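You operate a simulated robot arm through the tools that you are given. There is no shell and no other tool. Be economical: measure what you need, move in short steps, check, and stop when the job is done.

You are at the controls of a simulated two-armed robot. One attempt, no reset.

Task
On the top of the packing table, fold the striped cloth in half.
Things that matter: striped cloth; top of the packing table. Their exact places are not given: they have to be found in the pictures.

It is judged by the outcome, as a careful person would: the job done as asked, and still so three seconds after it is handed in. It fails if anything else is knocked over, pushed out of place, dropped, spilled or broken. Flat cloth is picked up by pressing the open fingertips on it (5 to 10 N) and closing them slowly along it; thin cloth reads only 2 to 8 mm in the jaws.

Robot
Two 7-joint arms with two-finger parallel grippers on one trunk, on a base that drives. Base frame: it is fixed to the floor where the robot stands at the start and does not move with it; the origin is under the middle of the robot, x ahead of it, y to its left, z up. Units: m, rad, N and s.
The left shoulder is at the start at [0.07, 0.134, 1.026], the right one opposite. Places, roughly: top of the packing table [0.6, -0.5, 0.7]. Payload 1.57 kg a hand.
Tool frame (each hand has its own): the origin (TCP) lies between the finger pads and is the grasp point; the fingertips stand 0.03 m ahead of it; z points along the fingers, y is the line along which they close. The gripper opens to 0.08 m. The fingers are 0.017 m wide and 0.012 m thick; the gripper's body (0.04 by 0.082 m) begins 0.08 m behind the TCP.
Orientation is that of the tool frame in the base frame, as a unit quaternion [x, y, z, w]. With the fingers straight down and closing along the base's y, the tool's x points along the base's -x, its y along +y and its z along -z.

Tools
- The arms move only by the tool step_arm. It takes "left_moves", "right_moves" or both (then of equal length, played together; a hand with none holds still); each is a list of rows, each a list of 7 numbers: the opening, from 0 (shut) to 1 (fully open), then the shift along the tool's x, y, z in cm, then the turn, a rotation vector about the tool's x, y, z in rad. In form: [[gripper, dx, dy, dz, ax, ay, az], ...]. A call has 1 to 8 rows; each row shifts and turns the commanded pose from where the row before left it, along the tool's axes as they then stand. A row lasts 0.2 s, in which the tool goes at most 0.05 m and 0.15 rad; a call with a longer step from one row to the next is refused whole, and so is a gripper value outside its range. Where a pose cannot be reached the arm comes as near as it can. A force on the tool above 40 N (or 10 N above the force at the start of the call, whichever is more), or a blocked arm, ends the call early, and 0.2 s more pass. Each finger travels about 0.153 m/s and halts on what it meets, pressing with about 30 N; the grip force reading is that of the motor and also rises with nothing between the fingers. The clock runs only during rows and for 0.2 s after the last one: add rows that do not move to give the fingers time. The reply holds the time, the measured pose of the TCP, the force on the tool along the base axes, the opening and the grip force, in the units named above and with some noise, and new pictures: "views" is both (left out), scene, wrist or none (wrist: the cameras of the hands that moved).
- Cameras (640 x 400 px; columns grow to the right, rows downward): "scene" is now at [0.1222, 0.0087, 1.2294]; the picture's right is [0.11, -0.99, 0.00], its down [-0.80, -0.09, -0.60] and it looks along [0.59, 0.07, -0.80] (base axes); focal length 268 px, centre (320, 200). "left" rides on the left gripper at [-0.032, 0, -0.078] in its tool frame; the picture's right is [0.00, -1.00, 0.00], its down [0.97, 0.00, -0.24] and it looks along [0.24, 0.00, 0.97] (tool axes); focal length 218 px, centre (320, 200). "right" rides on the right gripper at [-0.032, 0, -0.078] in its tool frame; the picture's right is [0.00, -1.00, 0.00], its down [0.97, 0.00, -0.24] and it looks along [0.24, 0.00, 0.97] (tool axes); focal length 218 px, centre (320, 200).
- raise_lower(by): slides the trunk up (or, below 0, down) by that many m; the arms and the scene camera ride with it, the base frame stays. It gives what a move gives, with no picture.
- roll_base(legs): drives the robot by 1 to 6 legs, each [ahead, left, turn to the left] in m, m and rad, along the robot's own axes; the way and the turn of a leg run together, so that a leg with both is an arc; at most 1.5 m and 3.142 rad a leg. The arms and the cameras ride along, it lands a little off, and it stops where it bumps. It gives what a move gives, and a new picture of the scene camera.
- pan_tilt(pan, tilt): turns the head with the scene camera to pan (to the left, within 1.501 rad either way) and tilt (down, from -0.506 to 1.204), counted from straight ahead of the robot. It gives what a move gives, and a new picture of the scene camera.
- pixel_to_xyz(camera, pixels): for up to 12 pixels [column, row] of the newest picture of that camera ("zoom" is the newest enlarged one), the place [x, y, z] in the base frame of the surface seen there, good to about 0.003 m. It takes no simulated time.
- inspect(camera, box): a new picture of the part [left, top, right, bottom] of that camera's present view, enlarged. It takes no simulated time.
- finish_job(): hands the job in; it is judged then, once.

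Keep the steps short. Do not move on a guess: measure, check each grasp and each placing, and mend mistakes. In all there are 80 turns and 150 pictures (those below and enlarged ones count). Leave the grippers open and the arms clear of the work at the hand-in unless told otherwise, and finish with a single line.

The tools are called after "Emit:" as a command line: name --argument value ..., lists and objects as JSON in quotes. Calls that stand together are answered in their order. step_arm: Moves the arms, as the interface text tells. Its arguments: {"type":"object","properties":{"left_moves":{"type":"array","items":{"type":"array","items":{"type":"number"}}},"right_moves":{"type":"array","items":{"type":"array","items":{"type":"number"}}},"views":{"type":"string","enum":["both","scene","wrist","none"]}},"required":[]} The other tools are called the same way: raise_lower (by) slides the trunk up or down; roll_base (legs) drives the base; pan_tilt (pan, tilt) turns the head that bears the scene camera; pixel_to_xyz (camera, pixels) gives the place of the surface under pixels of a picture; inspect (camera, box) takes an enlarged picture of a part of a camera's view; finish_job () hands the job in.

At the start:

```text
time_s: 0.0
left_eef_pos: [0.4019, 0.1487, 0.9294]
left_ee_rot: [-0.001, 1.0, 0.0, 0.0]
left_wrist_force: [-0.3, -0.6, -0.8]
left_width: 0.0801
left_gripper_force: 0.1
right_eef_pos: [0.4241, -0.147, 0.902]
right_ee_rot: [0.0, 1.0, 0.0, -0.001]
right_wrist_force: [0.6, -0.6, 0.6]
right_width: 0.08
right_gripper_force: 0.0
trunk travel left (down, up): [-0.6, 0.34]
robot x, y, heading: [0.0009, 0.0014, -0.002]
head pan, tilt: [0.11, 0.929]
```

scene: 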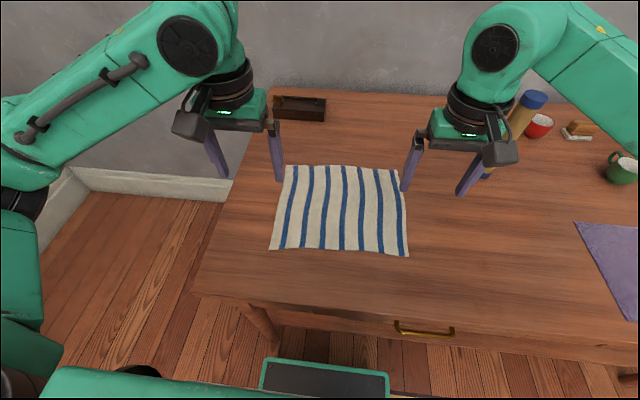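
right: 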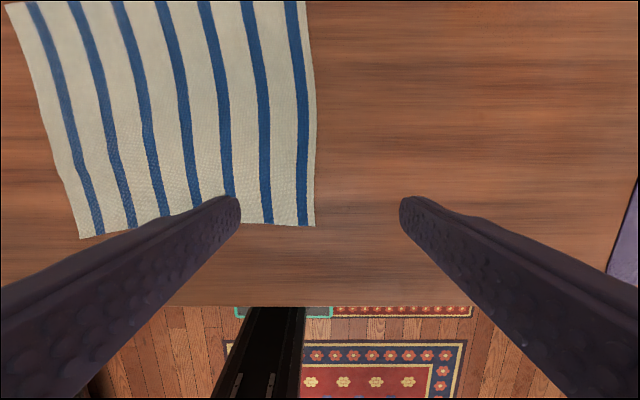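
left: 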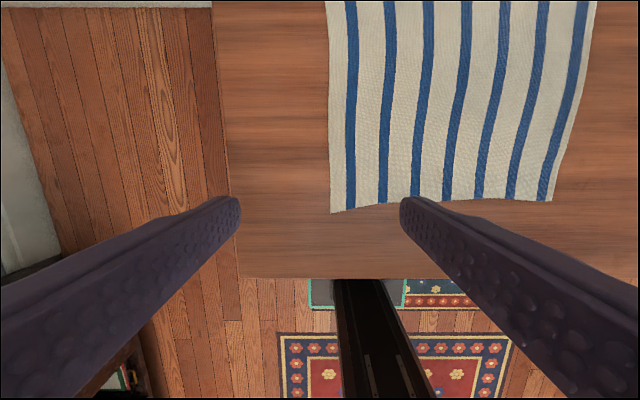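

I see the striped cloth at about (340,210) in the scene picture. I measure its corners and edges first.

Emit:
pixel_to_xyz --camera "scene" --pixels '[[286, 167], [396, 170], [408, 255], [272, 248], [340, 168], [340, 249], [279, 208], [402, 210], [340, 210], [300, 280], [230, 240]]'

Emit:
inspect --camera "scene" --box '[240, 140, 440, 265]'

```text
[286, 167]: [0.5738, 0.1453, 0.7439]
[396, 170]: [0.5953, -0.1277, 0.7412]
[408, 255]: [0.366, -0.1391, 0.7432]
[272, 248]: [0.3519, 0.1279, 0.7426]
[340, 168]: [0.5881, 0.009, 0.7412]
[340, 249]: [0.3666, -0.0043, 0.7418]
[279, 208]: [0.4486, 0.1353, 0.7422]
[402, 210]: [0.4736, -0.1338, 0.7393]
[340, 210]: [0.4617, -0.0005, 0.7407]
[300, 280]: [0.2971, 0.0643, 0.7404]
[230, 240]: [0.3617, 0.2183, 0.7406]
```

```text
3.20 times, centred on (340, 202) of scene
```

zoom: 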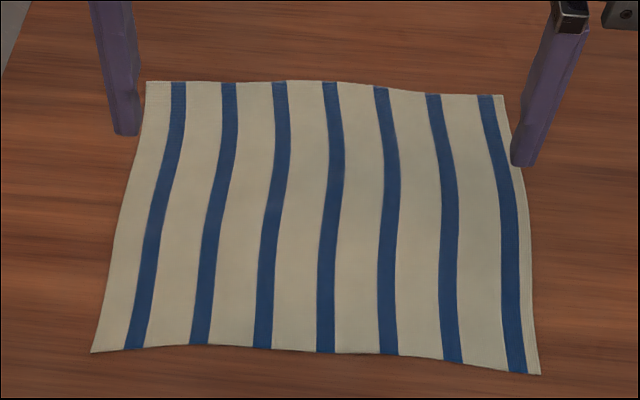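

The cloth spans about 0.27 m in y and 0.23 m in x, and the table top is at z≈0.740. I'll fold the near edge (x≈0.36) onto the far edge (x≈0.585) with both hands. First I hover above the near corners with the fingers partly open.

Emit:
step_arm --left_moves '[[0.4, 0.8, -1.27, 3.25, 0, 0, 0], [0.4, 0.8, -1.27, 3.25, 0, 0, 0], [0.4, 0.8, -1.27, 3.25, 0, 0, 0], [0.4, 0.8, -1.27, 3.25, 0, 0, 0], [0.4, 0, 0, 0, 0, 0, 0]]' --right_moves '[[0.4, 1.05, 0.92, 2.55, 0, 0, 0], [0.4, 1.05, 0.92, 2.55, 0, 0, 0], [0.4, 1.05, 0.92, 2.55, 0, 0, 0], [0.4, 1.05, 0.92, 2.55, 0, 0, 0], [0.4, 0, 0, 0, 0, 0, 0]]'

```text
time_s: 1.2
left_eef_pos: [0.3716, 0.1002, 0.7992]
left_ee_rot: [-0.001, 1.0, 0.0, 0.0]
left_wrist_force: [-0.2, -0.7, -0.3]
left_width: 0.032
left_gripper_force: 0.0
right_eef_pos: [0.3823, -0.1123, 0.7999]
right_ee_rot: [0.001, 1.0, 0.0, 0.0]
right_wrist_force: [-0.4, 0.6, 0.2]
right_width: 0.0321
right_gripper_force: 0.0
trunk travel left (down, up): [-0.6, 0.34]
robot x, y, heading: [-0.0015, -0.0003, 0.0]
head pan, tilt: [0.11, 0.929]
```

scene: 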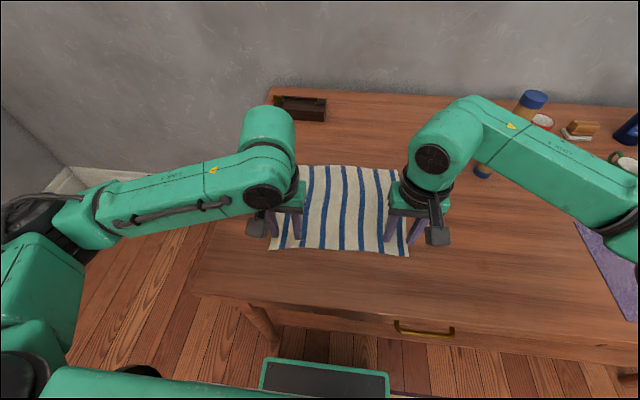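
right: 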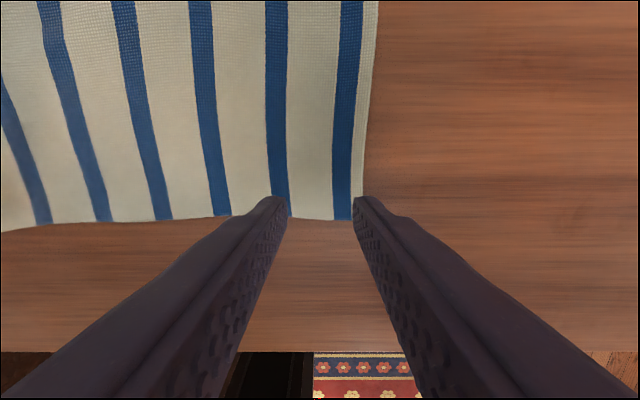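
left: 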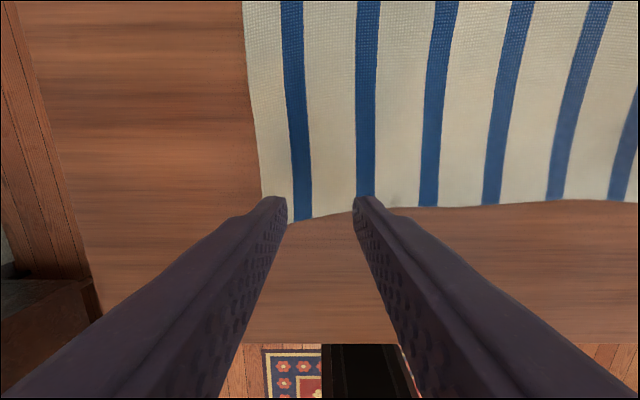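

The fingers are over the near edge. I measure exactly where the edge runs between them, from the wrist pictures.

Emit:
pixel_to_xyz --camera "left" --pixels '[[295, 219], [320, 212], [345, 207], [266, 170], [320, 180]]'

Emit:
pixel_to_xyz --camera "right" --pixels '[[300, 214], [320, 215], [345, 217], [366, 170], [320, 180]]'

```text
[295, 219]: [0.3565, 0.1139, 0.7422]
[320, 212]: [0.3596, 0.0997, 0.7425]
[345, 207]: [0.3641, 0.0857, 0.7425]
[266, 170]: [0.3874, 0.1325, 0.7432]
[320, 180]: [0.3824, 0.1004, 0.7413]
```

```text
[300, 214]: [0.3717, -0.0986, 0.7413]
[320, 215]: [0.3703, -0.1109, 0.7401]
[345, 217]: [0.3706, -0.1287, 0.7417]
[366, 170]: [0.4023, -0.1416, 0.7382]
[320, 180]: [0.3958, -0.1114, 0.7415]
```

Both hands sit about 1.2 cm inside the edge. I shift each slightly inward from the side edges and come down to just above the cloth.

Emit:
step_arm --left_moves '[[0.4, 0, -0.5, 1.2, 0, 0, 0], [0.4, 0, 0, 1.1, 0, 0, 0], [0.4, 0, 0, 0.3, 0, 0, 0], [0.4, 0, 0, 0, 0, 0, 0]]' --right_moves '[[0.4, 0, 0.8, 1.2, 0, 0, 0], [0.4, 0, 0, 1.1, 0, 0, 0], [0.4, 0, 0, 0.3, 0, 0, 0], [0.4, 0, 0, 0, 0, 0, 0]]' --views "none"

```text
time_s: 2.2
left_eef_pos: [0.3691, 0.0938, 0.7721]
left_ee_rot: [-0.001, 1.0, 0.0, 0.0]
left_wrist_force: [-0.3, -0.1, 0.3]
left_width: 0.0319
left_gripper_force: 0.1
right_eef_pos: [0.3833, -0.1019, 0.7753]
right_ee_rot: [-0.001, 1.0, 0.0, 0.0]
right_wrist_force: [-0.4, -0.4, -0.2]
right_width: 0.032
right_gripper_force: 0.0
trunk travel left (down, up): [-0.6, 0.34]
robot x, y, heading: [0.0004, 0.0021, 0.005]
head pan, tilt: [0.11, 0.929]
```

No contact yet on either hand (forces near zero). I go down in millimetre steps until the force reads 5 to 10 N.

Emit:
step_arm --left_moves '[[0.4, 0, 0, 0.15, 0, 0, 0], [0.4, 0, 0, 0.15, 0, 0, 0], [0.4, 0, 0, 0, 0, 0, 0]]' --right_moves '[[0.4, 0, 0, 0.15, 0, 0, 0], [0.4, 0, 0, 0.15, 0, 0, 0], [0.4, 0, 0, 0, 0, 0, 0]]' --views "none"

```text
time_s: 3.0
left_eef_pos: [0.3692, 0.093, 0.7715]
left_ee_rot: [0.0, 1.0, -0.001, 0.002]
left_wrist_force: [0.1, -1.5, 11.1]
left_width: 0.0319
left_gripper_force: 0.0
right_eef_pos: [0.3818, -0.1023, 0.7717]
right_ee_rot: [0.0, 1.0, 0.0, 0.0]
right_wrist_force: [0.4, -0.3, 0.5]
right_width: 0.0319
right_gripper_force: 0.1
trunk travel left (down, up): [-0.6, 0.34]
robot x, y, heading: [0.0014, -0.001, -0.0]
head pan, tilt: [0.11, 0.929]
```

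Left presses at 11 N, so I ease it a little. The right hand is not touching yet and goes down further.

Emit:
step_arm --left_moves '[[0.4, 0, 0, -0.05, 0, 0, 0], [0.4, 0, 0, 0, 0, 0, 0], [0.4, 0, 0, 0, 0, 0, 0]]' --right_moves '[[0.4, 0, 0, 0.1, 0, 0, 0], [0.4, 0, 0, 0.1, 0, 0, 0], [0.4, 0, 0, 0, 0, 0, 0]]' --views "none"

```text
time_s: 3.8
left_eef_pos: [0.3684, 0.0934, 0.771]
left_ee_rot: [-0.001, 1.0, 0.0, 0.001]
left_wrist_force: [2.8, 0.1, 11.9]
left_width: 0.0321
left_gripper_force: 0.1
right_eef_pos: [0.3821, -0.1019, 0.7718]
right_ee_rot: [0.001, 1.0, 0.001, 0.002]
right_wrist_force: [1.1, -0.7, 15.7]
right_width: 0.0322
right_gripper_force: 0.1
trunk travel left (down, up): [-0.6, 0.34]
robot x, y, heading: [0.0013, -0.0005, -0.003]
head pan, tilt: [0.11, 0.929]
```

Forces are 12 N and 16 N, a little too high. I back both off slightly.

Emit:
step_arm --left_moves '[[0.4, 0, 0, -0.06, 0, 0, 0], [0.4, 0, 0, 0, 0, 0, 0]]' --right_moves '[[0.4, 0, 0, -0.1, 0, 0, 0], [0.4, 0, 0, 0, 0, 0, 0]]' --views "none"

```text
time_s: 4.4
left_eef_pos: [0.3689, 0.0942, 0.771]
left_ee_rot: [0.0, 1.0, 0.0, -0.001]
left_wrist_force: [0.1, 1.2, 10.3]
left_width: 0.0319
left_gripper_force: 0.0
right_eef_pos: [0.3825, -0.1009, 0.7707]
right_ee_rot: [0.0, 1.0, 0.0, 0.001]
right_wrist_force: [3.4, -1.1, 12.2]
right_width: 0.0319
right_gripper_force: 0.0
trunk travel left (down, up): [-0.6, 0.34]
robot x, y, heading: [0.0016, 0.0018, 0.002]
head pan, tilt: [0.11, 0.929]
```

Now about 10 and 12 N. I ease each a touch more and close the fingers slowly along the cloth.

Emit:
step_arm --left_moves '[[0.4, 0, 0, -0.05, 0, 0, 0], [0.32, 0, 0, 0, 0, 0, 0], [0.24, 0, 0, 0, 0, 0, 0], [0.16, 0, 0, 0, 0, 0, 0], [0.08, 0, 0, 0, 0, 0, 0], [0.0, 0, 0, 0, 0, 0, 0], [0.0, 0, 0, 0, 0, 0, 0], [0.0, 0, 0, 0, 0, 0, 0]]' --right_moves '[[0.4, 0, 0, -0.07, 0, 0, 0], [0.32, 0, 0, 0, 0, 0, 0], [0.24, 0, 0, 0, 0, 0, 0], [0.16, 0, 0, 0, 0, 0, 0], [0.08, 0, 0, 0, 0, 0, 0], [0.0, 0, 0, 0, 0, 0, 0], [0.0, 0, 0, 0, 0, 0, 0], [0.0, 0, 0, 0, 0, 0, 0]]'

```text
time_s: 6.2
left_eef_pos: [0.3692, 0.0938, 0.7725]
left_ee_rot: [0.001, 1.0, -0.001, 0.0]
left_wrist_force: [-0.2, -6.0, 1.6]
left_width: 0.0016
left_gripper_force: 24.0
right_eef_pos: [0.3813, -0.1009, 0.7721]
right_ee_rot: [0.001, 1.0, 0.0, 0.001]
right_wrist_force: [-1.4, 4.8, 6.1]
right_width: 0.0024
right_gripper_force: 23.9
trunk travel left (down, up): [-0.6, 0.34]
robot x, y, heading: [-0.002, 0.0015, -0.0]
head pan, tilt: [0.11, 0.929]
```

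scene: 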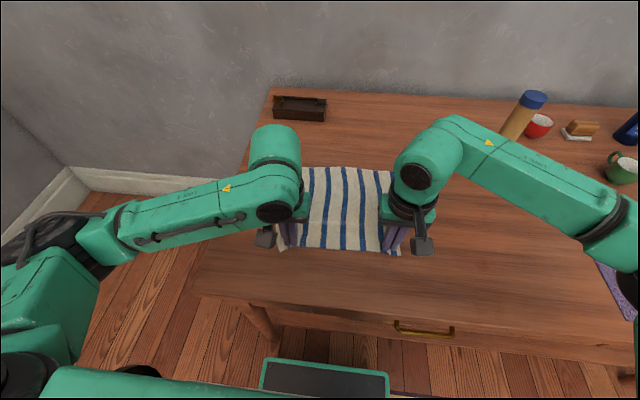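
right: 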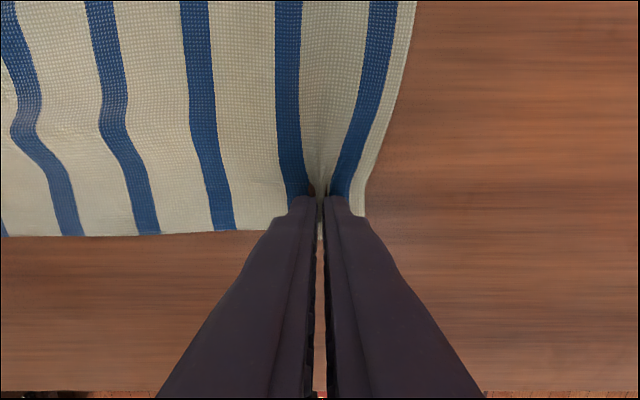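
left: 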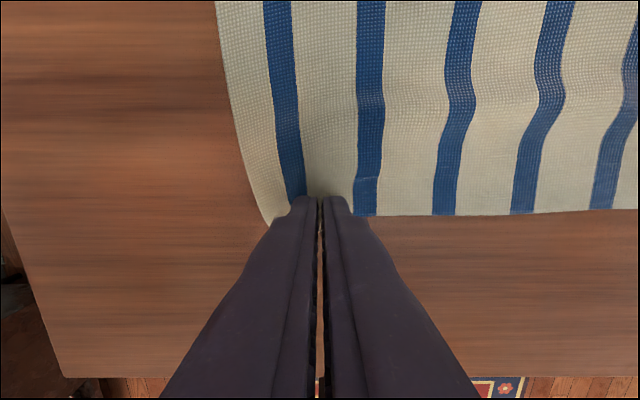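

The right jaws hold a pinch (2.4 mm). The left reads 1.6 mm, which is doubtful. I lift both 4 cm and look.

Emit:
step_arm --left_moves '[[0, 0, 0, -1, 0, 0, 0], [0, 0, 0, -1, 0, 0, 0], [0, 0, 0, -1, 0, 0, 0], [0, 0, 0, -1, 0, 0, 0]]' --right_moves '[[0, 0, 0, -1, 0, 0, 0], [0, 0, 0, -1, 0, 0, 0], [0, 0, 0, -1, 0, 0, 0], [0, 0, 0, -1, 0, 0, 0]]'

```text
time_s: 7.2
left_eef_pos: [0.3698, 0.0949, 0.8112]
left_ee_rot: [0.001, 1.0, 0.0, -0.001]
left_wrist_force: [0.5, -6.6, 0.0]
left_width: 0.0013
left_gripper_force: 23.7
right_eef_pos: [0.3802, -0.1014, 0.8094]
right_ee_rot: [0.0, 1.0, -0.001, -0.001]
right_wrist_force: [-0.8, 6.9, 0.5]
right_width: 0.002
right_gripper_force: 24.0
trunk travel left (down, up): [-0.6, 0.34]
robot x, y, heading: [-0.0029, 0.0001, 0.001]
head pan, tilt: [0.11, 0.929]
```

scene: 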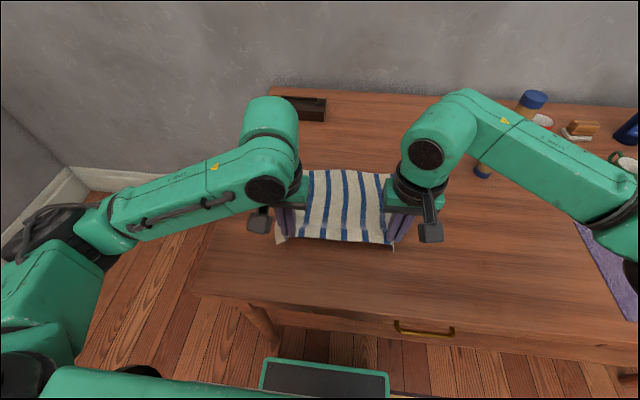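
right: 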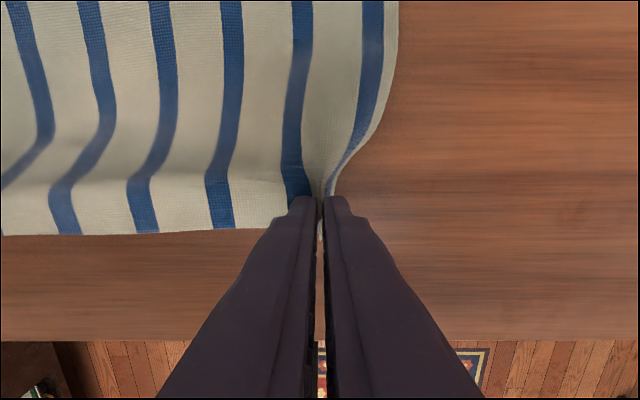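
left: 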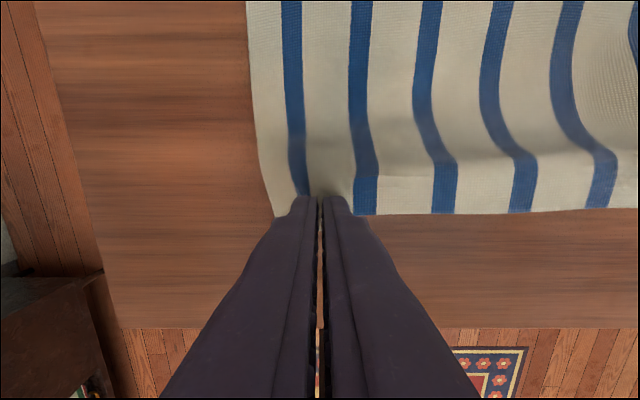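

Both corners are held and the edge rises. But with this grip the held strip would end up tucked under when carried away from me, and the hands can't tilt backward that far out. It is better to fold the far edge toward the robot, so that the fingers can tilt forward with the cloth. I lay the near edge back down and release it.

Emit:
step_arm --left_moves '[[0, 0, 0, 1.2, 0, 0, 0], [0, 0, 0, 1.2, 0, 0, 0], [0, 0, 0, 1.1, 0, 0, 0], [0.1, 0, 0, 0, 0, 0, 0], [0.2, 0, 0, 0, 0, 0, 0], [0.4, 0, 0, 0, 0, 0, 0], [0.4, 0, 0, -2, 0, 0, 0], [0.4, 0, 0, -3, 0, 0, 0]]' --right_moves '[[0, 0, 0, 1.2, 0, 0, 0], [0, 0, 0, 1.2, 0, 0, 0], [0, 0, 0, 1.1, 0, 0, 0], [0.1, 0, 0, 0, 0, 0, 0], [0.2, 0, 0, 0, 0, 0, 0], [0.4, 0, 0, 0, 0, 0, 0], [0.4, 0, 0, -2, 0, 0, 0], [0.4, 0, 0, -3, 0, 0, 0]]' --views "wrist"

```text
time_s: 9.0
left_eef_pos: [0.3687, 0.0946, 0.8264]
left_ee_rot: [0.0, 1.0, -0.001, 0.0]
left_wrist_force: [-1.0, -0.2, 0.3]
left_width: 0.032
left_gripper_force: 0.1
right_eef_pos: [0.3812, -0.0996, 0.8271]
right_ee_rot: [0.0, 1.0, 0.0, 0.0]
right_wrist_force: [0.1, -0.4, 1.0]
right_width: 0.0321
right_gripper_force: 0.0
trunk travel left (down, up): [-0.6, 0.34]
robot x, y, heading: [0.0002, 0.0008, 0.003]
head pan, tilt: [0.11, 0.929]
```

right: 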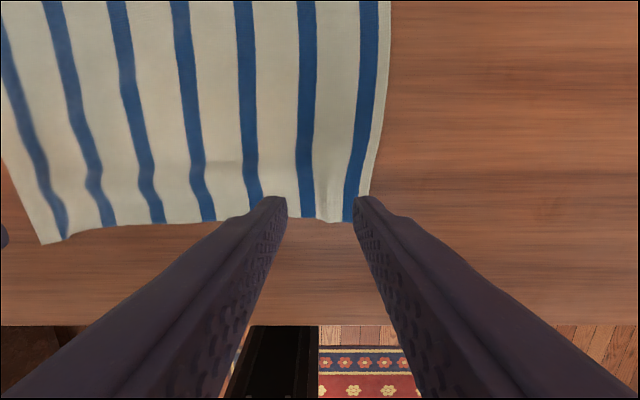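
left: 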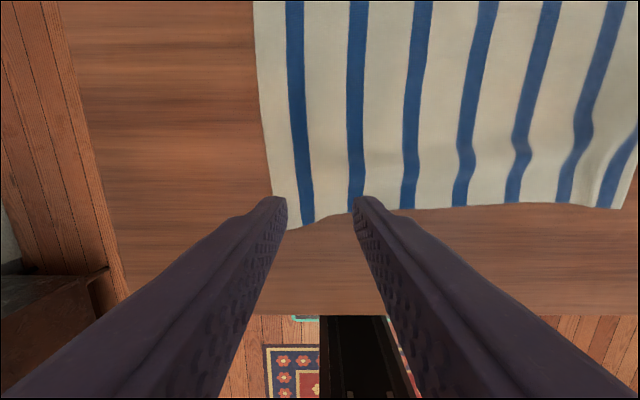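

The cloth lies flat again with small wrinkles. I move both hands over the far corners, still 5 cm above the cloth.

Emit:
step_arm --left_moves '[[0.4, -3.9, 0.3, 0, 0, 0, 0], [0.4, -3.9, 0.3, 0, 0, 0, 0], [0.4, -3.9, 0.3, 0, 0, 0, 0], [0.4, -3.9, 0.3, 0, 0, 0, 0], [0.4, -3.9, 0.3, 0, 0, 0, 0], [0.4, 0, 0, 0, 0, 0, 0]]' --right_moves '[[0.4, -4.0, 0.1, 0, 0, 0, 0], [0.4, -4.0, 0.1, 0, 0, 0, 0], [0.4, -4.0, 0.1, 0, 0, 0, 0], [0.4, -4.0, 0.1, 0, 0, 0, 0], [0.4, -4.0, 0.1, 0, 0, 0, 0], [0.4, 0, 0, 0, 0, 0, 0]]'

```text
time_s: 10.4
left_eef_pos: [0.5642, 0.1077, 0.8246]
left_ee_rot: [0.001, 1.0, 0.0, 0.001]
left_wrist_force: [0.0, 0.0, -0.2]
left_width: 0.0322
left_gripper_force: 0.1
right_eef_pos: [0.5838, -0.0956, 0.8255]
right_ee_rot: [-0.001, 1.0, -0.001, 0.001]
right_wrist_force: [0.6, 0.7, 0.6]
right_width: 0.0321
right_gripper_force: 0.1
trunk travel left (down, up): [-0.6, 0.34]
robot x, y, heading: [0.0013, 0.0011, 0.004]
head pan, tilt: [0.11, 0.929]
```

scene: 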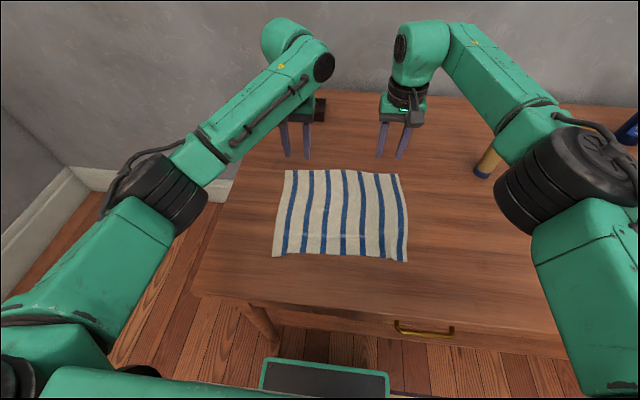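
right: 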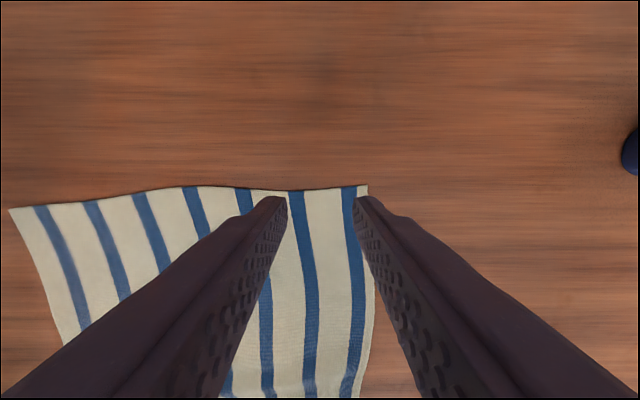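
left: 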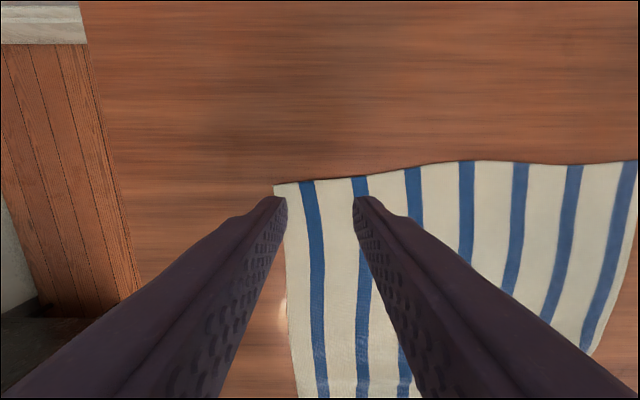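

I measure the far edge between the fingers and the four corners of the cloth as it now lies.

Emit:
pixel_to_xyz --camera "left" --pixels '[[276, 188], [300, 184], [325, 182], [350, 180]]'

Emit:
pixel_to_xyz --camera "right" --pixels '[[300, 192], [325, 190], [345, 188], [365, 188]]'

Emit:
pixel_to_xyz --camera "scene" --pixels '[[287, 171], [396, 174], [407, 260], [273, 255], [340, 170], [340, 256]]'

```text
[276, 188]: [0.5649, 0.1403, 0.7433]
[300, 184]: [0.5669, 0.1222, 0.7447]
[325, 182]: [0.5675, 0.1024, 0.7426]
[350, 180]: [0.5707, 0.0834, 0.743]
```

```text
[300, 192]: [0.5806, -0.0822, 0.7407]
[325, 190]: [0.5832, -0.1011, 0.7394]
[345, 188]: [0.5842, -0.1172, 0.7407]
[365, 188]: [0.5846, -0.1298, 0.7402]
```

```text
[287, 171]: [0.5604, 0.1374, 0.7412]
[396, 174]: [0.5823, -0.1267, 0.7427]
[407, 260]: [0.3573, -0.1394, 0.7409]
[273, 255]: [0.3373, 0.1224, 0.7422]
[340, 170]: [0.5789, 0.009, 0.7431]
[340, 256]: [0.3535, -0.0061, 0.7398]
```

I set both finger centres about 7 mm inside the edge and come down to just above the cloth.

Emit:
step_arm --left_moves '[[0.4, 0.4, 0, 2, 0, 0, 0], [0.4, 0, 0, 2, 0, 0, 0], [0.4, 0, 0, 0.9, 0, 0, 0], [0.4, 0, 0, 0, 0, 0, 0]]' --right_moves '[[0.4, 0.75, 0, 2, 0, 0, 0], [0.4, 0, 0, 2, 0, 0, 0], [0.4, 0, 0, 0.9, 0, 0, 0], [0.4, 0, 0, 0, 0, 0, 0]]' --views "none"

Emit:
step_arm --left_moves '[[0.4, 0, 0, 0.15, 0, 0, 0], [0.4, 0, 0, 0.15, 0, 0, 0], [0.4, 0, 0, 0, 0, 0, 0]]' --right_moves '[[0.4, 0, 0, 0.15, 0, 0, 0], [0.4, 0, 0, 0.15, 0, 0, 0], [0.4, 0, 0, 0, 0, 0, 0]]' --views "wrist"

```text
time_s: 11.4
left_eef_pos: [0.5609, 0.1086, 0.7749]
left_ee_rot: [-0.002, 1.0, 0.0, 0.0]
left_wrist_force: [0.0, -0.5, -0.1]
left_width: 0.0319
left_gripper_force: 0.1
right_eef_pos: [0.5768, -0.0963, 0.7761]
right_ee_rot: [0.0, 1.0, 0.0, -0.001]
right_wrist_force: [0.2, 0.4, 1.0]
right_width: 0.032
right_gripper_force: 0.0
trunk travel left (down, up): [-0.6, 0.34]
robot x, y, heading: [-0.0001, 0.0004, -0.006]
head pan, tilt: [0.11, 0.929]
```

```text
time_s: 12.2
left_eef_pos: [0.5612, 0.1091, 0.7737]
left_ee_rot: [0.0, 1.0, 0.0, 0.0]
left_wrist_force: [0.5, -0.1, 0.5]
left_width: 0.0322
left_gripper_force: 0.2
right_eef_pos: [0.5768, -0.0971, 0.7745]
right_ee_rot: [0.0, 1.0, 0.0, 0.0]
right_wrist_force: [0.6, -0.3, 0.8]
right_width: 0.0318
right_gripper_force: 0.1
trunk travel left (down, up): [-0.6, 0.34]
robot x, y, heading: [-0.0006, -0.0012, 0.006]
head pan, tilt: [0.11, 0.929]
```

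right: 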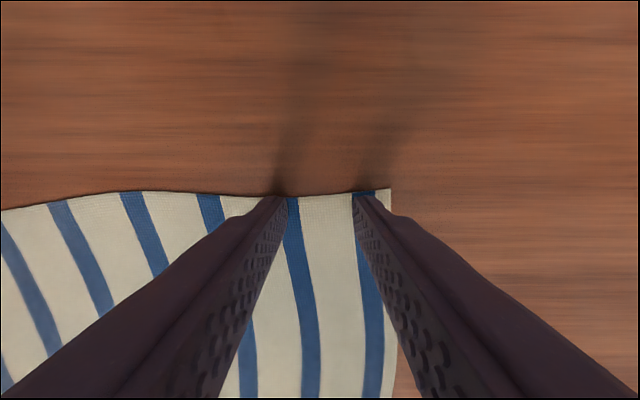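
left: 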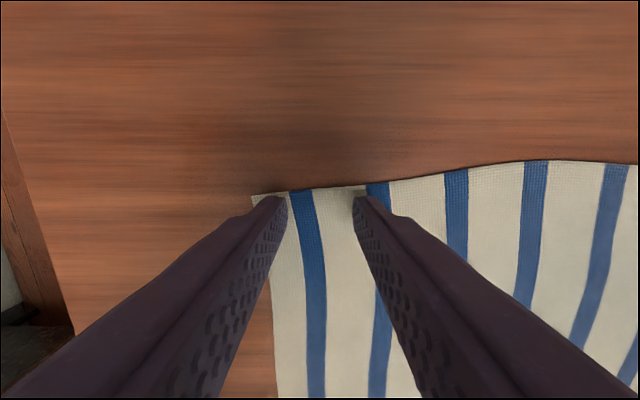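

The fingers are just inside the edge with no force yet. I go on down in small steps.

Emit:
step_arm --left_moves '[[0.4, 0, 0, 0.1, 0, 0, 0], [0.4, 0, 0, 0.1, 0, 0, 0], [0.4, 0, 0, 0, 0, 0, 0]]' --right_moves '[[0.4, 0, 0, 0.15, 0, 0, 0], [0.4, 0, 0, 0.15, 0, 0, 0], [0.4, 0, 0, 0, 0, 0, 0]]' --views "none"

```text
time_s: 13.0
left_eef_pos: [0.5596, 0.1082, 0.7707]
left_ee_rot: [-0.001, 1.0, 0.0, 0.001]
left_wrist_force: [0.9, 0.6, 5.9]
left_width: 0.032
left_gripper_force: 0.1
right_eef_pos: [0.5758, -0.0982, 0.7727]
right_ee_rot: [0.0, 1.0, 0.0, 0.0]
right_wrist_force: [-0.2, 0.6, -0.1]
right_width: 0.0322
right_gripper_force: 0.1
trunk travel left (down, up): [-0.6, 0.34]
robot x, y, heading: [-0.0028, 0.0018, -0.0]
head pan, tilt: [0.11, 0.929]
```

Left is at 6 N. The right is not touching yet, so it goes 1.5 mm further and the left 0.2 mm.

Emit:
step_arm --left_moves '[[0.4, 0, 0, 0.02, 0, 0, 0], [0.4, 0, 0, 0, 0, 0, 0], [0.4, 0, 0, 0, 0, 0, 0]]' --right_moves '[[0.4, 0, 0, 0.08, 0, 0, 0], [0.4, 0, 0, 0.06, 0, 0, 0], [0.4, 0, 0, 0, 0, 0, 0]]' --views "none"

```text
time_s: 13.8
left_eef_pos: [0.5598, 0.1076, 0.7715]
left_ee_rot: [-0.001, 1.0, 0.0, -0.001]
left_wrist_force: [0.3, -0.8, 1.0]
left_width: 0.0319
left_gripper_force: 0.2
right_eef_pos: [0.5762, -0.0967, 0.7711]
right_ee_rot: [0.0, 1.0, 0.0, 0.002]
right_wrist_force: [1.8, -1.3, 9.5]
right_width: 0.032
right_gripper_force: 0.0
trunk travel left (down, up): [-0.6, 0.34]
robot x, y, heading: [-0.0034, -0.0, 0.003]
head pan, tilt: [0.11, 0.929]
```

Right is at 9.5 N; left has dropped to 1 N, so it presses 0.8 mm more.

Emit:
step_arm --left_moves '[[0.4, 0, 0, 0.08, 0, 0, 0], [0.4, 0, 0, 0, 0, 0, 0]]' --right_moves '[[0.4, 0, 0, 0, 0, 0, 0], [0.4, 0, 0, 0, 0, 0, 0]]' --views "none"

```text
time_s: 14.4
left_eef_pos: [0.5586, 0.1079, 0.7716]
left_ee_rot: [-0.001, 1.0, 0.0, 0.001]
left_wrist_force: [0.0, -1.4, 4.8]
left_width: 0.0319
left_gripper_force: 0.2
right_eef_pos: [0.5751, -0.0955, 0.7724]
right_ee_rot: [0.0, 1.0, 0.001, 0.001]
right_wrist_force: [3.3, -0.3, 10.8]
right_width: 0.0321
right_gripper_force: 0.1
trunk travel left (down, up): [-0.6, 0.34]
robot x, y, heading: [-0.0014, 0.0006, 0.002]
head pan, tilt: [0.11, 0.929]
```

Left 4.8 N, right 10.8 N. I press the left a hair more, ease the right, and close slowly.

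Emit:
step_arm --left_moves '[[0.4, 0, 0, 0.03, 0, 0, 0], [0.32, 0, 0, 0, 0, 0, 0], [0.24, 0, 0, 0, 0, 0, 0], [0.16, 0, 0, 0, 0, 0, 0], [0.08, 0, 0, 0, 0, 0, 0], [0.0, 0, 0, 0, 0, 0, 0], [0.0, 0, 0, 0, 0, 0, 0], [0.0, 0, 0, 0, 0, 0, 0]]' --right_moves '[[0.4, 0, 0, -0.02, 0, 0, 0], [0.32, 0, 0, 0, 0, 0, 0], [0.24, 0, 0, 0, 0, 0, 0], [0.16, 0, 0, 0, 0, 0, 0], [0.08, 0, 0, 0, 0, 0, 0], [0.0, 0, 0, 0, 0, 0, 0], [0.0, 0, 0, 0, 0, 0, 0], [0.0, 0, 0, 0, 0, 0, 0]]' --views "wrist"

```text
time_s: 16.2
left_eef_pos: [0.5574, 0.109, 0.7713]
left_ee_rot: [-0.001, 1.0, 0.001, 0.001]
left_wrist_force: [-1.1, 0.1, 4.7]
left_width: 0.0
left_gripper_force: 21.3
right_eef_pos: [0.5744, -0.0956, 0.7714]
right_ee_rot: [0.0, 1.0, 0.0, 0.0]
right_wrist_force: [-0.3, 1.5, 9.7]
right_width: 0.0021
right_gripper_force: 23.8
trunk travel left (down, up): [-0.6, 0.34]
robot x, y, heading: [0.0031, -0.0013, 0.004]
head pan, tilt: [0.11, 0.929]
```

right: 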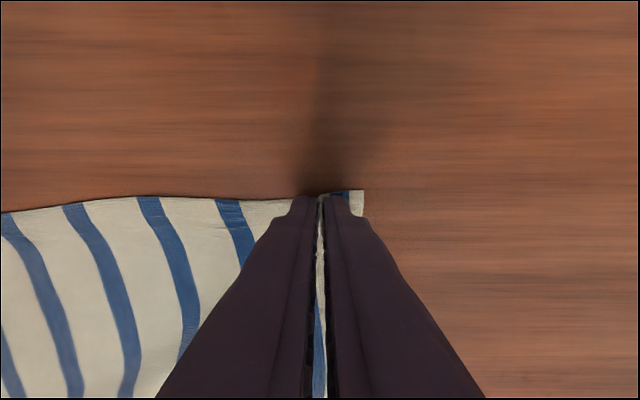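
left: 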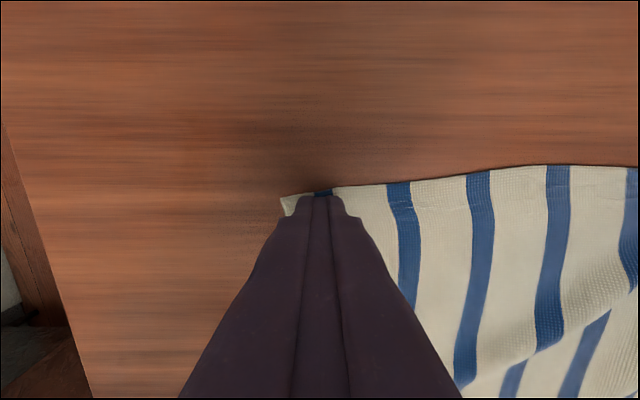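

The right grips cloth (2.1 mm), but the left shut empty (0.0 mm). I reopen the left, press harder and retry. The right holds.

Emit:
step_arm --left_moves '[[0.0, 0, 0, -0.6, 0, 0, 0], [0.4, 0, 0, 0, 0, 0, 0], [0.4, 0, 0, 0.3, 0, 0, 0], [0.4, 0, 0, 0.35, 0, 0, 0], [0.4, 0, 0, 0, 0, 0, 0], [0.4, 0, 0, 0, 0, 0, 0]]' --views "wrist"

```text
time_s: 17.6
left_eef_pos: [0.5586, 0.1094, 0.7718]
left_ee_rot: [0.0, 1.0, 0.0, 0.002]
left_wrist_force: [-0.7, -0.2, 5.3]
left_width: 0.0318
left_gripper_force: 0.0
right_eef_pos: [0.5741, -0.0963, 0.7721]
right_ee_rot: [0.0, 1.0, 0.001, 0.002]
right_wrist_force: [0.5, -0.1, 8.8]
right_width: 0.0024
right_gripper_force: 23.8
trunk travel left (down, up): [-0.6, 0.34]
robot x, y, heading: [0.001, 0.0022, -0.002]
head pan, tilt: [0.11, 0.929]
```

left: 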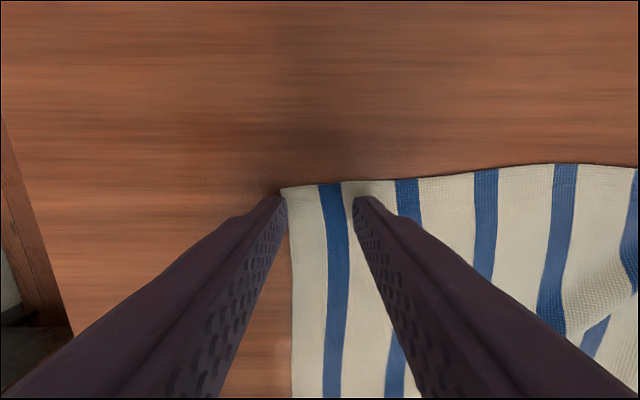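

The cloth's corner has slid inward, so the outer left finger is off it at (283,195). I lift a little, shift the left hand 1.2 cm inward, and press again.

Emit:
step_arm --left_moves '[[0.4, 0, 0, -0.8, 0, 0, 0], [0.4, 0, -1.2, 0, 0, 0, 0], [0.4, 0, 0, 0.5, 0, 0, 0], [0.4, 0, 0, 0.34, 0, 0, 0], [0.4, 0, 0, 0, 0, 0, 0], [0.4, 0, 0, 0, 0, 0, 0]]' --views "wrist"

```text
time_s: 19.0
left_eef_pos: [0.5602, 0.0978, 0.7723]
left_ee_rot: [0.0, 1.0, 0.0, 0.001]
left_wrist_force: [0.3, 0.5, 3.8]
left_width: 0.0324
left_gripper_force: 0.1
right_eef_pos: [0.5738, -0.096, 0.772]
right_ee_rot: [0.0, 1.0, 0.0, 0.001]
right_wrist_force: [-0.3, 0.0, 10.9]
right_width: 0.0022
right_gripper_force: 23.9
trunk travel left (down, up): [-0.6, 0.34]
robot x, y, heading: [-0.0008, 0.0021, 0.002]
head pan, tilt: [0.11, 0.929]
```

left: 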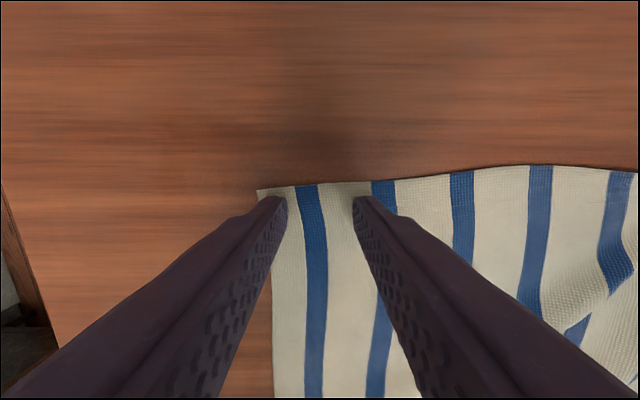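

Both left fingers are now on the cloth at 4 N. I press slightly more and check the force.

Emit:
step_arm --left_moves '[[0.4, 0, 0, 0.05, 0, 0, 0], [0.4, 0, 0, 0, 0, 0, 0]]' --views "none"

```text
time_s: 19.6
left_eef_pos: [0.5592, 0.0973, 0.7712]
left_ee_rot: [0.0, 1.0, 0.0, 0.002]
left_wrist_force: [2.4, -0.1, 7.1]
left_width: 0.0321
left_gripper_force: 0.3
right_eef_pos: [0.5738, -0.0957, 0.7719]
right_ee_rot: [0.0, 1.0, 0.0, 0.0]
right_wrist_force: [-0.6, 0.0, 9.9]
right_width: 0.0019
right_gripper_force: 23.5
trunk travel left (down, up): [-0.6, 0.34]
robot x, y, heading: [-0.0, 0.0019, 0.001]
head pan, tilt: [0.11, 0.929]
```

7 N on the left. A touch more to be safe (about 9 N), then I close slowly.

Emit:
step_arm --left_moves '[[0.4, 0, 0, 0.04, 0, 0, 0], [0.33, 0, 0, 0, 0, 0, 0], [0.26, 0, 0, 0, 0, 0, 0], [0.19, 0, 0, 0, 0, 0, 0], [0.12, 0, 0, 0, 0, 0, 0], [0.05, 0, 0, 0, 0, 0, 0], [0.0, 0, 0, 0, 0, 0, 0], [0.0, 0, 0, 0, 0, 0, 0]]' --views "wrist"

```text
time_s: 21.4
left_eef_pos: [0.558, 0.0969, 0.7721]
left_ee_rot: [0.0, 1.0, 0.0, 0.003]
left_wrist_force: [0.5, -4.3, 22.1]
left_width: 0.0026
left_gripper_force: 24.2
right_eef_pos: [0.5738, -0.095, 0.7705]
right_ee_rot: [0.0, 1.0, 0.0, 0.002]
right_wrist_force: [0.3, 5.4, 0.6]
right_width: 0.0021
right_gripper_force: 23.5
trunk travel left (down, up): [-0.6, 0.34]
robot x, y, heading: [-0.0031, 0.0027, -0.003]
head pan, tilt: [0.11, 0.929]
```

left: 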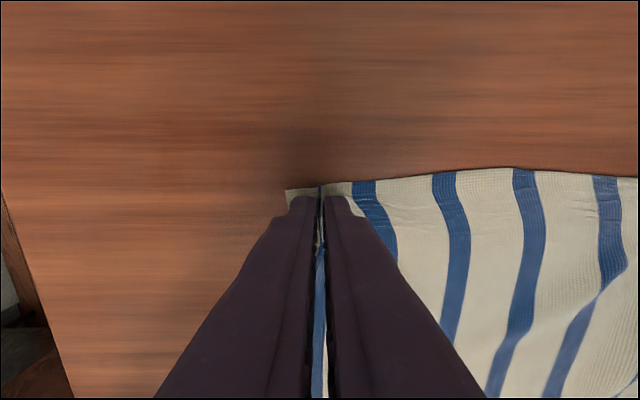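

Both hands now hold cloth (2.6 and 2.1 mm). I lift 4 cm, bringing the hands 3 mm inward to ease the tension, and check.

Emit:
step_arm --left_moves '[[0, 0, -0.3, -1, 0, 0, 0], [0, 0, 0, -1, 0, 0, 0], [0, 0.5, 0, -1, 0, 0, 0], [0, 0.5, 0, -1, 0, 0, 0]]' --right_moves '[[0, 0, 0.3, -1, 0, 0, 0], [0, 0, 0, -1, 0, 0, 0], [0, 0.5, 0, -1, 0, 0, 0], [0, 0.5, 0, -1, 0, 0, 0]]'

```text
time_s: 22.4
left_eef_pos: [0.5509, 0.0944, 0.8108]
left_ee_rot: [0.0, 1.0, 0.001, 0.0]
left_wrist_force: [-0.6, -0.6, 0.0]
left_width: 0.0023
left_gripper_force: 24.4
right_eef_pos: [0.5665, -0.0928, 0.8082]
right_ee_rot: [-0.001, 1.0, 0.0, 0.001]
right_wrist_force: [-0.9, 0.6, -0.3]
right_width: 0.0023
right_gripper_force: 23.7
trunk travel left (down, up): [-0.6, 0.34]
robot x, y, heading: [0.0035, 0.0001, 0.004]
head pan, tilt: [0.11, 0.929]
```

scene: 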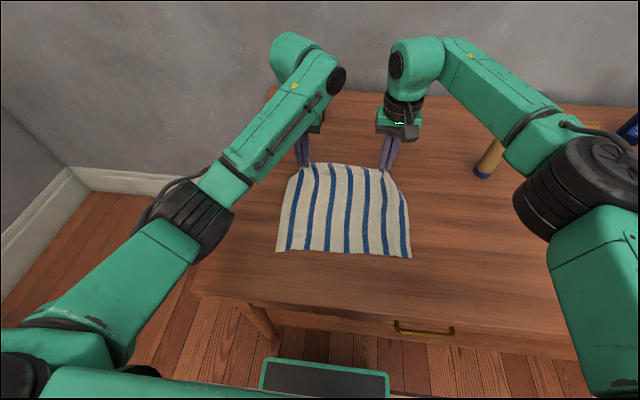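
right: 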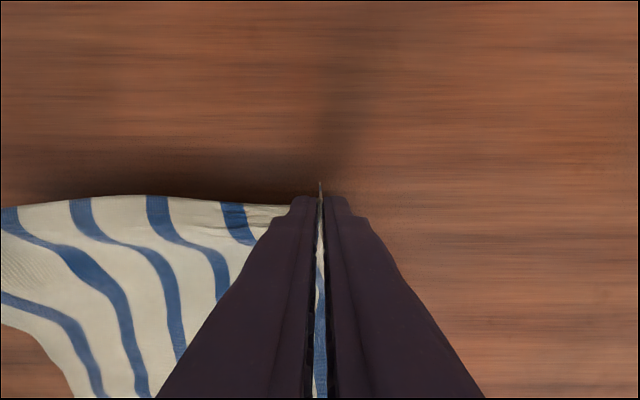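
left: 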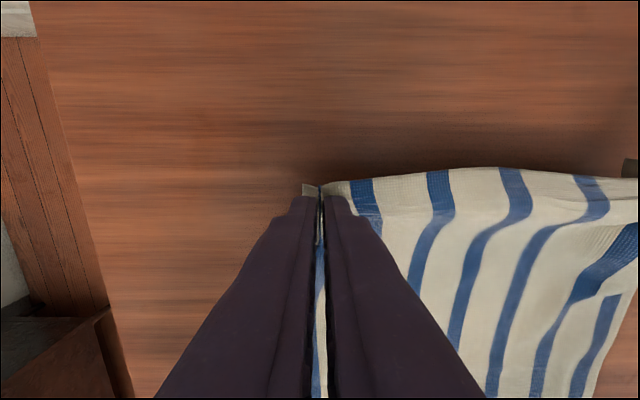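

Both corners are lifted with little force. Now I carry the edge up and toward the robot along an arc, tilting the fingers forward as it goes.

Emit:
step_arm --left_moves '[[0, 1.8, 0, -0.9, 0, -0.1, 0], [0, 1.7, 0, -1.08, 0, -0.1, 0], [0, 1.585, 0, -1.24, 0, -0.1, 0], [0, 1.454, 0, -1.39, 0, -0.1, 0], [0, 1.307, 0, -1.53, 0, -0.1, 0], [0, 1.148, 0, -1.65, 0, -0.1, 0], [0, 0, 0, 0, 0, 0, 0]]' --right_moves '[[0, 1.8, 0, -0.9, 0, -0.1, 0], [0, 1.7, 0, -1.08, 0, -0.1, 0], [0, 1.585, 0, -1.24, 0, -0.1, 0], [0, 1.454, 0, -1.39, 0, -0.1, 0], [0, 1.307, 0, -1.53, 0, -0.1, 0], [0, 1.148, 0, -1.65, 0, -0.1, 0], [0, 0, 0, 0, 0, 0, 0]]'

```text
time_s: 24.0
left_eef_pos: [0.4434, 0.0931, 0.866]
left_ee_rot: [-0.001, 0.955, 0.0, 0.295]
left_wrist_force: [0.2, 1.0, -0.1]
left_width: 0.0024
left_gripper_force: 24.0
right_eef_pos: [0.4591, -0.0932, 0.864]
right_ee_rot: [0.001, 0.955, 0.0, 0.296]
right_wrist_force: [0.4, 0.6, 0.0]
right_width: 0.0021
right_gripper_force: 24.4
trunk travel left (down, up): [-0.6, 0.34]
robot x, y, heading: [0.0002, -0.0014, 0.003]
head pan, tilt: [0.11, 0.929]
```

scene: 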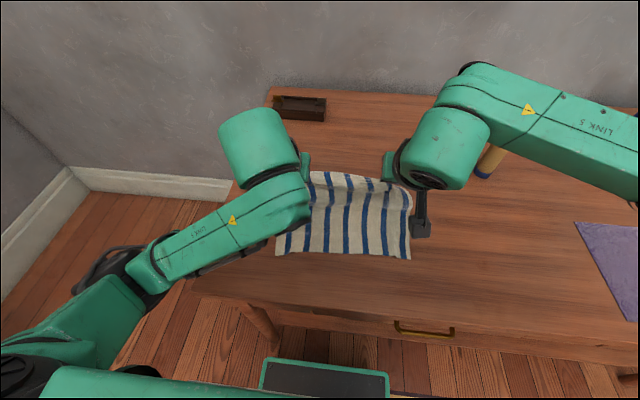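
right: 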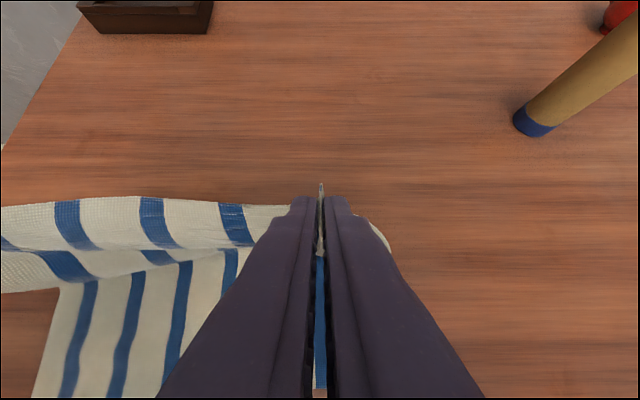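
left: 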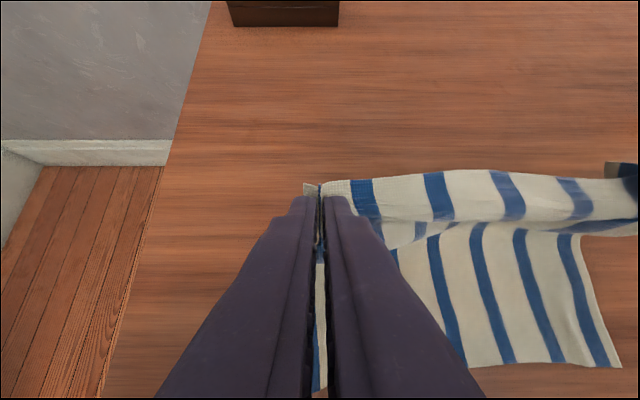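

The cloth is folding over as wanted, with tips at z≈0.84 near mid-fold. I go on toward the robot and down, tilting to about 1.0 rad.

Emit:
step_arm --left_moves '[[0, 2.1, 0, -0.226, 0, -0.08, 0], [0, 2.076, 0, -0.392, 0, -0.08, 0], [0, 2.037, 0, -0.556, 0, -0.08, 0], [0, 1.986, 0, -0.719, 0, -0.08, 0], [0, 1.923, 0, -0.875, 0, -0.08, 0], [0, 0, 0, 0, 0, 0, 0]]' --right_moves '[[0, 2.1, 0, -0.226, 0, -0.08, 0], [0, 2.076, 0, -0.392, 0, -0.08, 0], [0, 2.037, 0, -0.556, 0, -0.08, 0], [0, 1.986, 0, -0.719, 0, -0.08, 0], [0, 1.923, 0, -0.875, 0, -0.08, 0], [0, 0, 0, 0, 0, 0, 0]]'

```text
time_s: 24.9
left_eef_pos: [0.4022, 0.1419, 0.8155]
left_ee_rot: [-0.042, 0.909, 0.034, 0.414]
left_wrist_force: [-2.4, -31.9, 2.4]
left_width: 0.0024
left_gripper_force: 23.5
left hand out of reach, approached as far as the arm can: row 4
right_eef_pos: [0.3931, -0.0778, 0.8331]
right_ee_rot: [-0.016, 0.906, 0.022, 0.421]
right_wrist_force: [1.3, 33.5, -2.3]
right_width: 0.0018
right_gripper_force: 23.2
right hand out of reach, approached as far as the arm can: row 4
trunk travel left (down, up): [-0.6, 0.34]
robot x, y, heading: [-0.003, 0.003, 0.002]
head pan, tilt: [0.11, 0.929]
stopped in row 4 (right hand): the force on the tool passed its limit (the readings are from after the stop); the commanded pose is now the measured one
```

scene: 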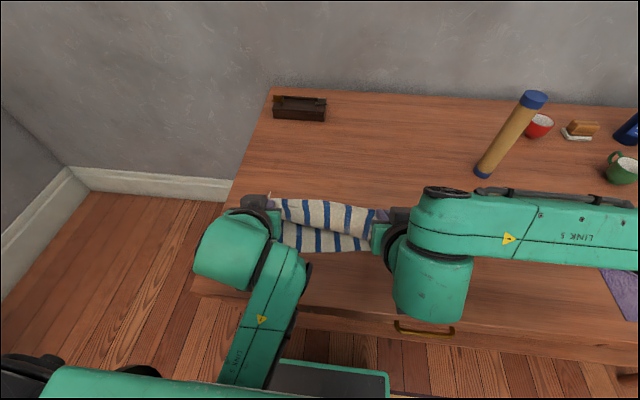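
right: 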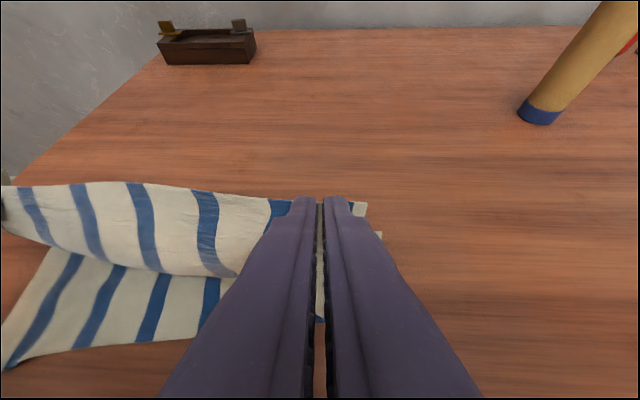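
left: 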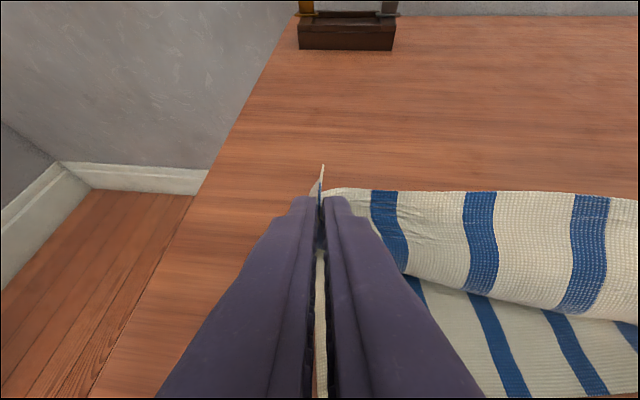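

The arms ran out of reach close in: the left hand swung outward to y=0.142 and the cloth is taut. Before anything else I ease the tension, bringing the left hand back inward and slightly ahead.

Emit:
step_arm --left_moves '[[0, -0.5, -1.0, 0, 0, 0, 0], [0, -0.3, -1.0, 0, 0, 0, 0], [0, 0, -1.0, 0, 0, 0, 0], [0, 0, -0.5, 0, 0, 0, 0], [0, 0, 0, 0, 0, 0, 0]]' --right_moves '[[0, 0, 0, 0, 0, 0, 0], [0, 0, -0.2, 0, 0, 0, 0], [0, 0, -0.3, 0, 0, 0, 0], [0, 0, -0.3, 0, 0, 0, 0], [0, 0, 0, 0, 0, 0, 0]]'

```text
time_s: 26.1
left_eef_pos: [0.4112, 0.1108, 0.8225]
left_ee_rot: [-0.047, 0.908, 0.04, 0.414]
left_wrist_force: [-0.1, -0.8, 1.0]
left_width: 0.0023
left_gripper_force: 23.3
right_eef_pos: [0.3937, -0.0907, 0.8312]
right_ee_rot: [-0.01, 0.906, 0.015, 0.422]
right_wrist_force: [0.5, -0.2, 0.1]
right_width: 0.0018
right_gripper_force: 23.9
trunk travel left (down, up): [-0.6, 0.34]
robot x, y, heading: [-0.002, -0.0014, -0.001]
head pan, tilt: [0.11, 0.929]
```

scene: 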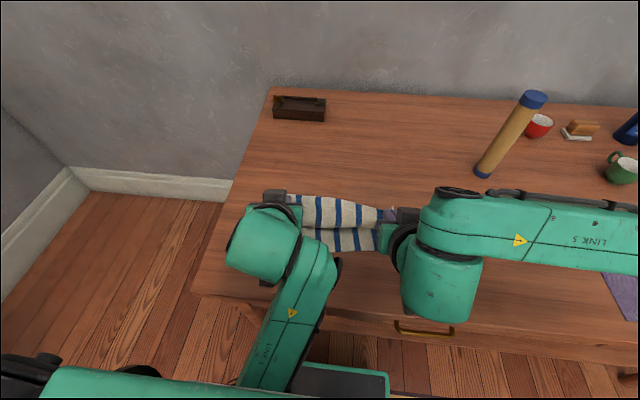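
right: 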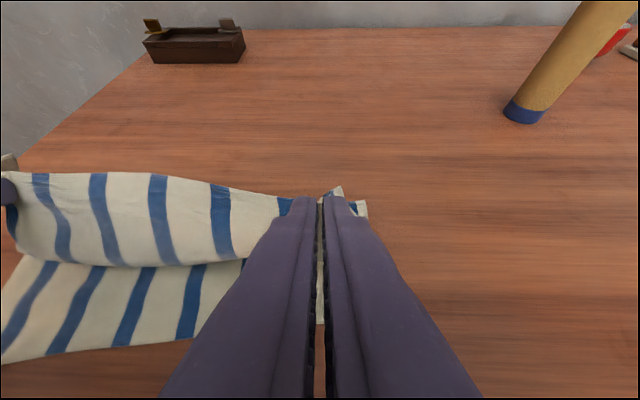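
left: 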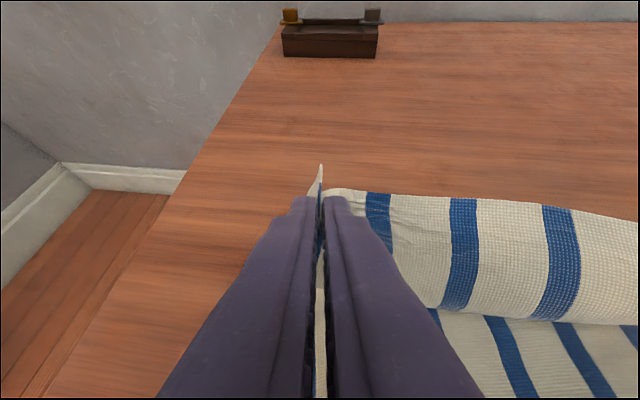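

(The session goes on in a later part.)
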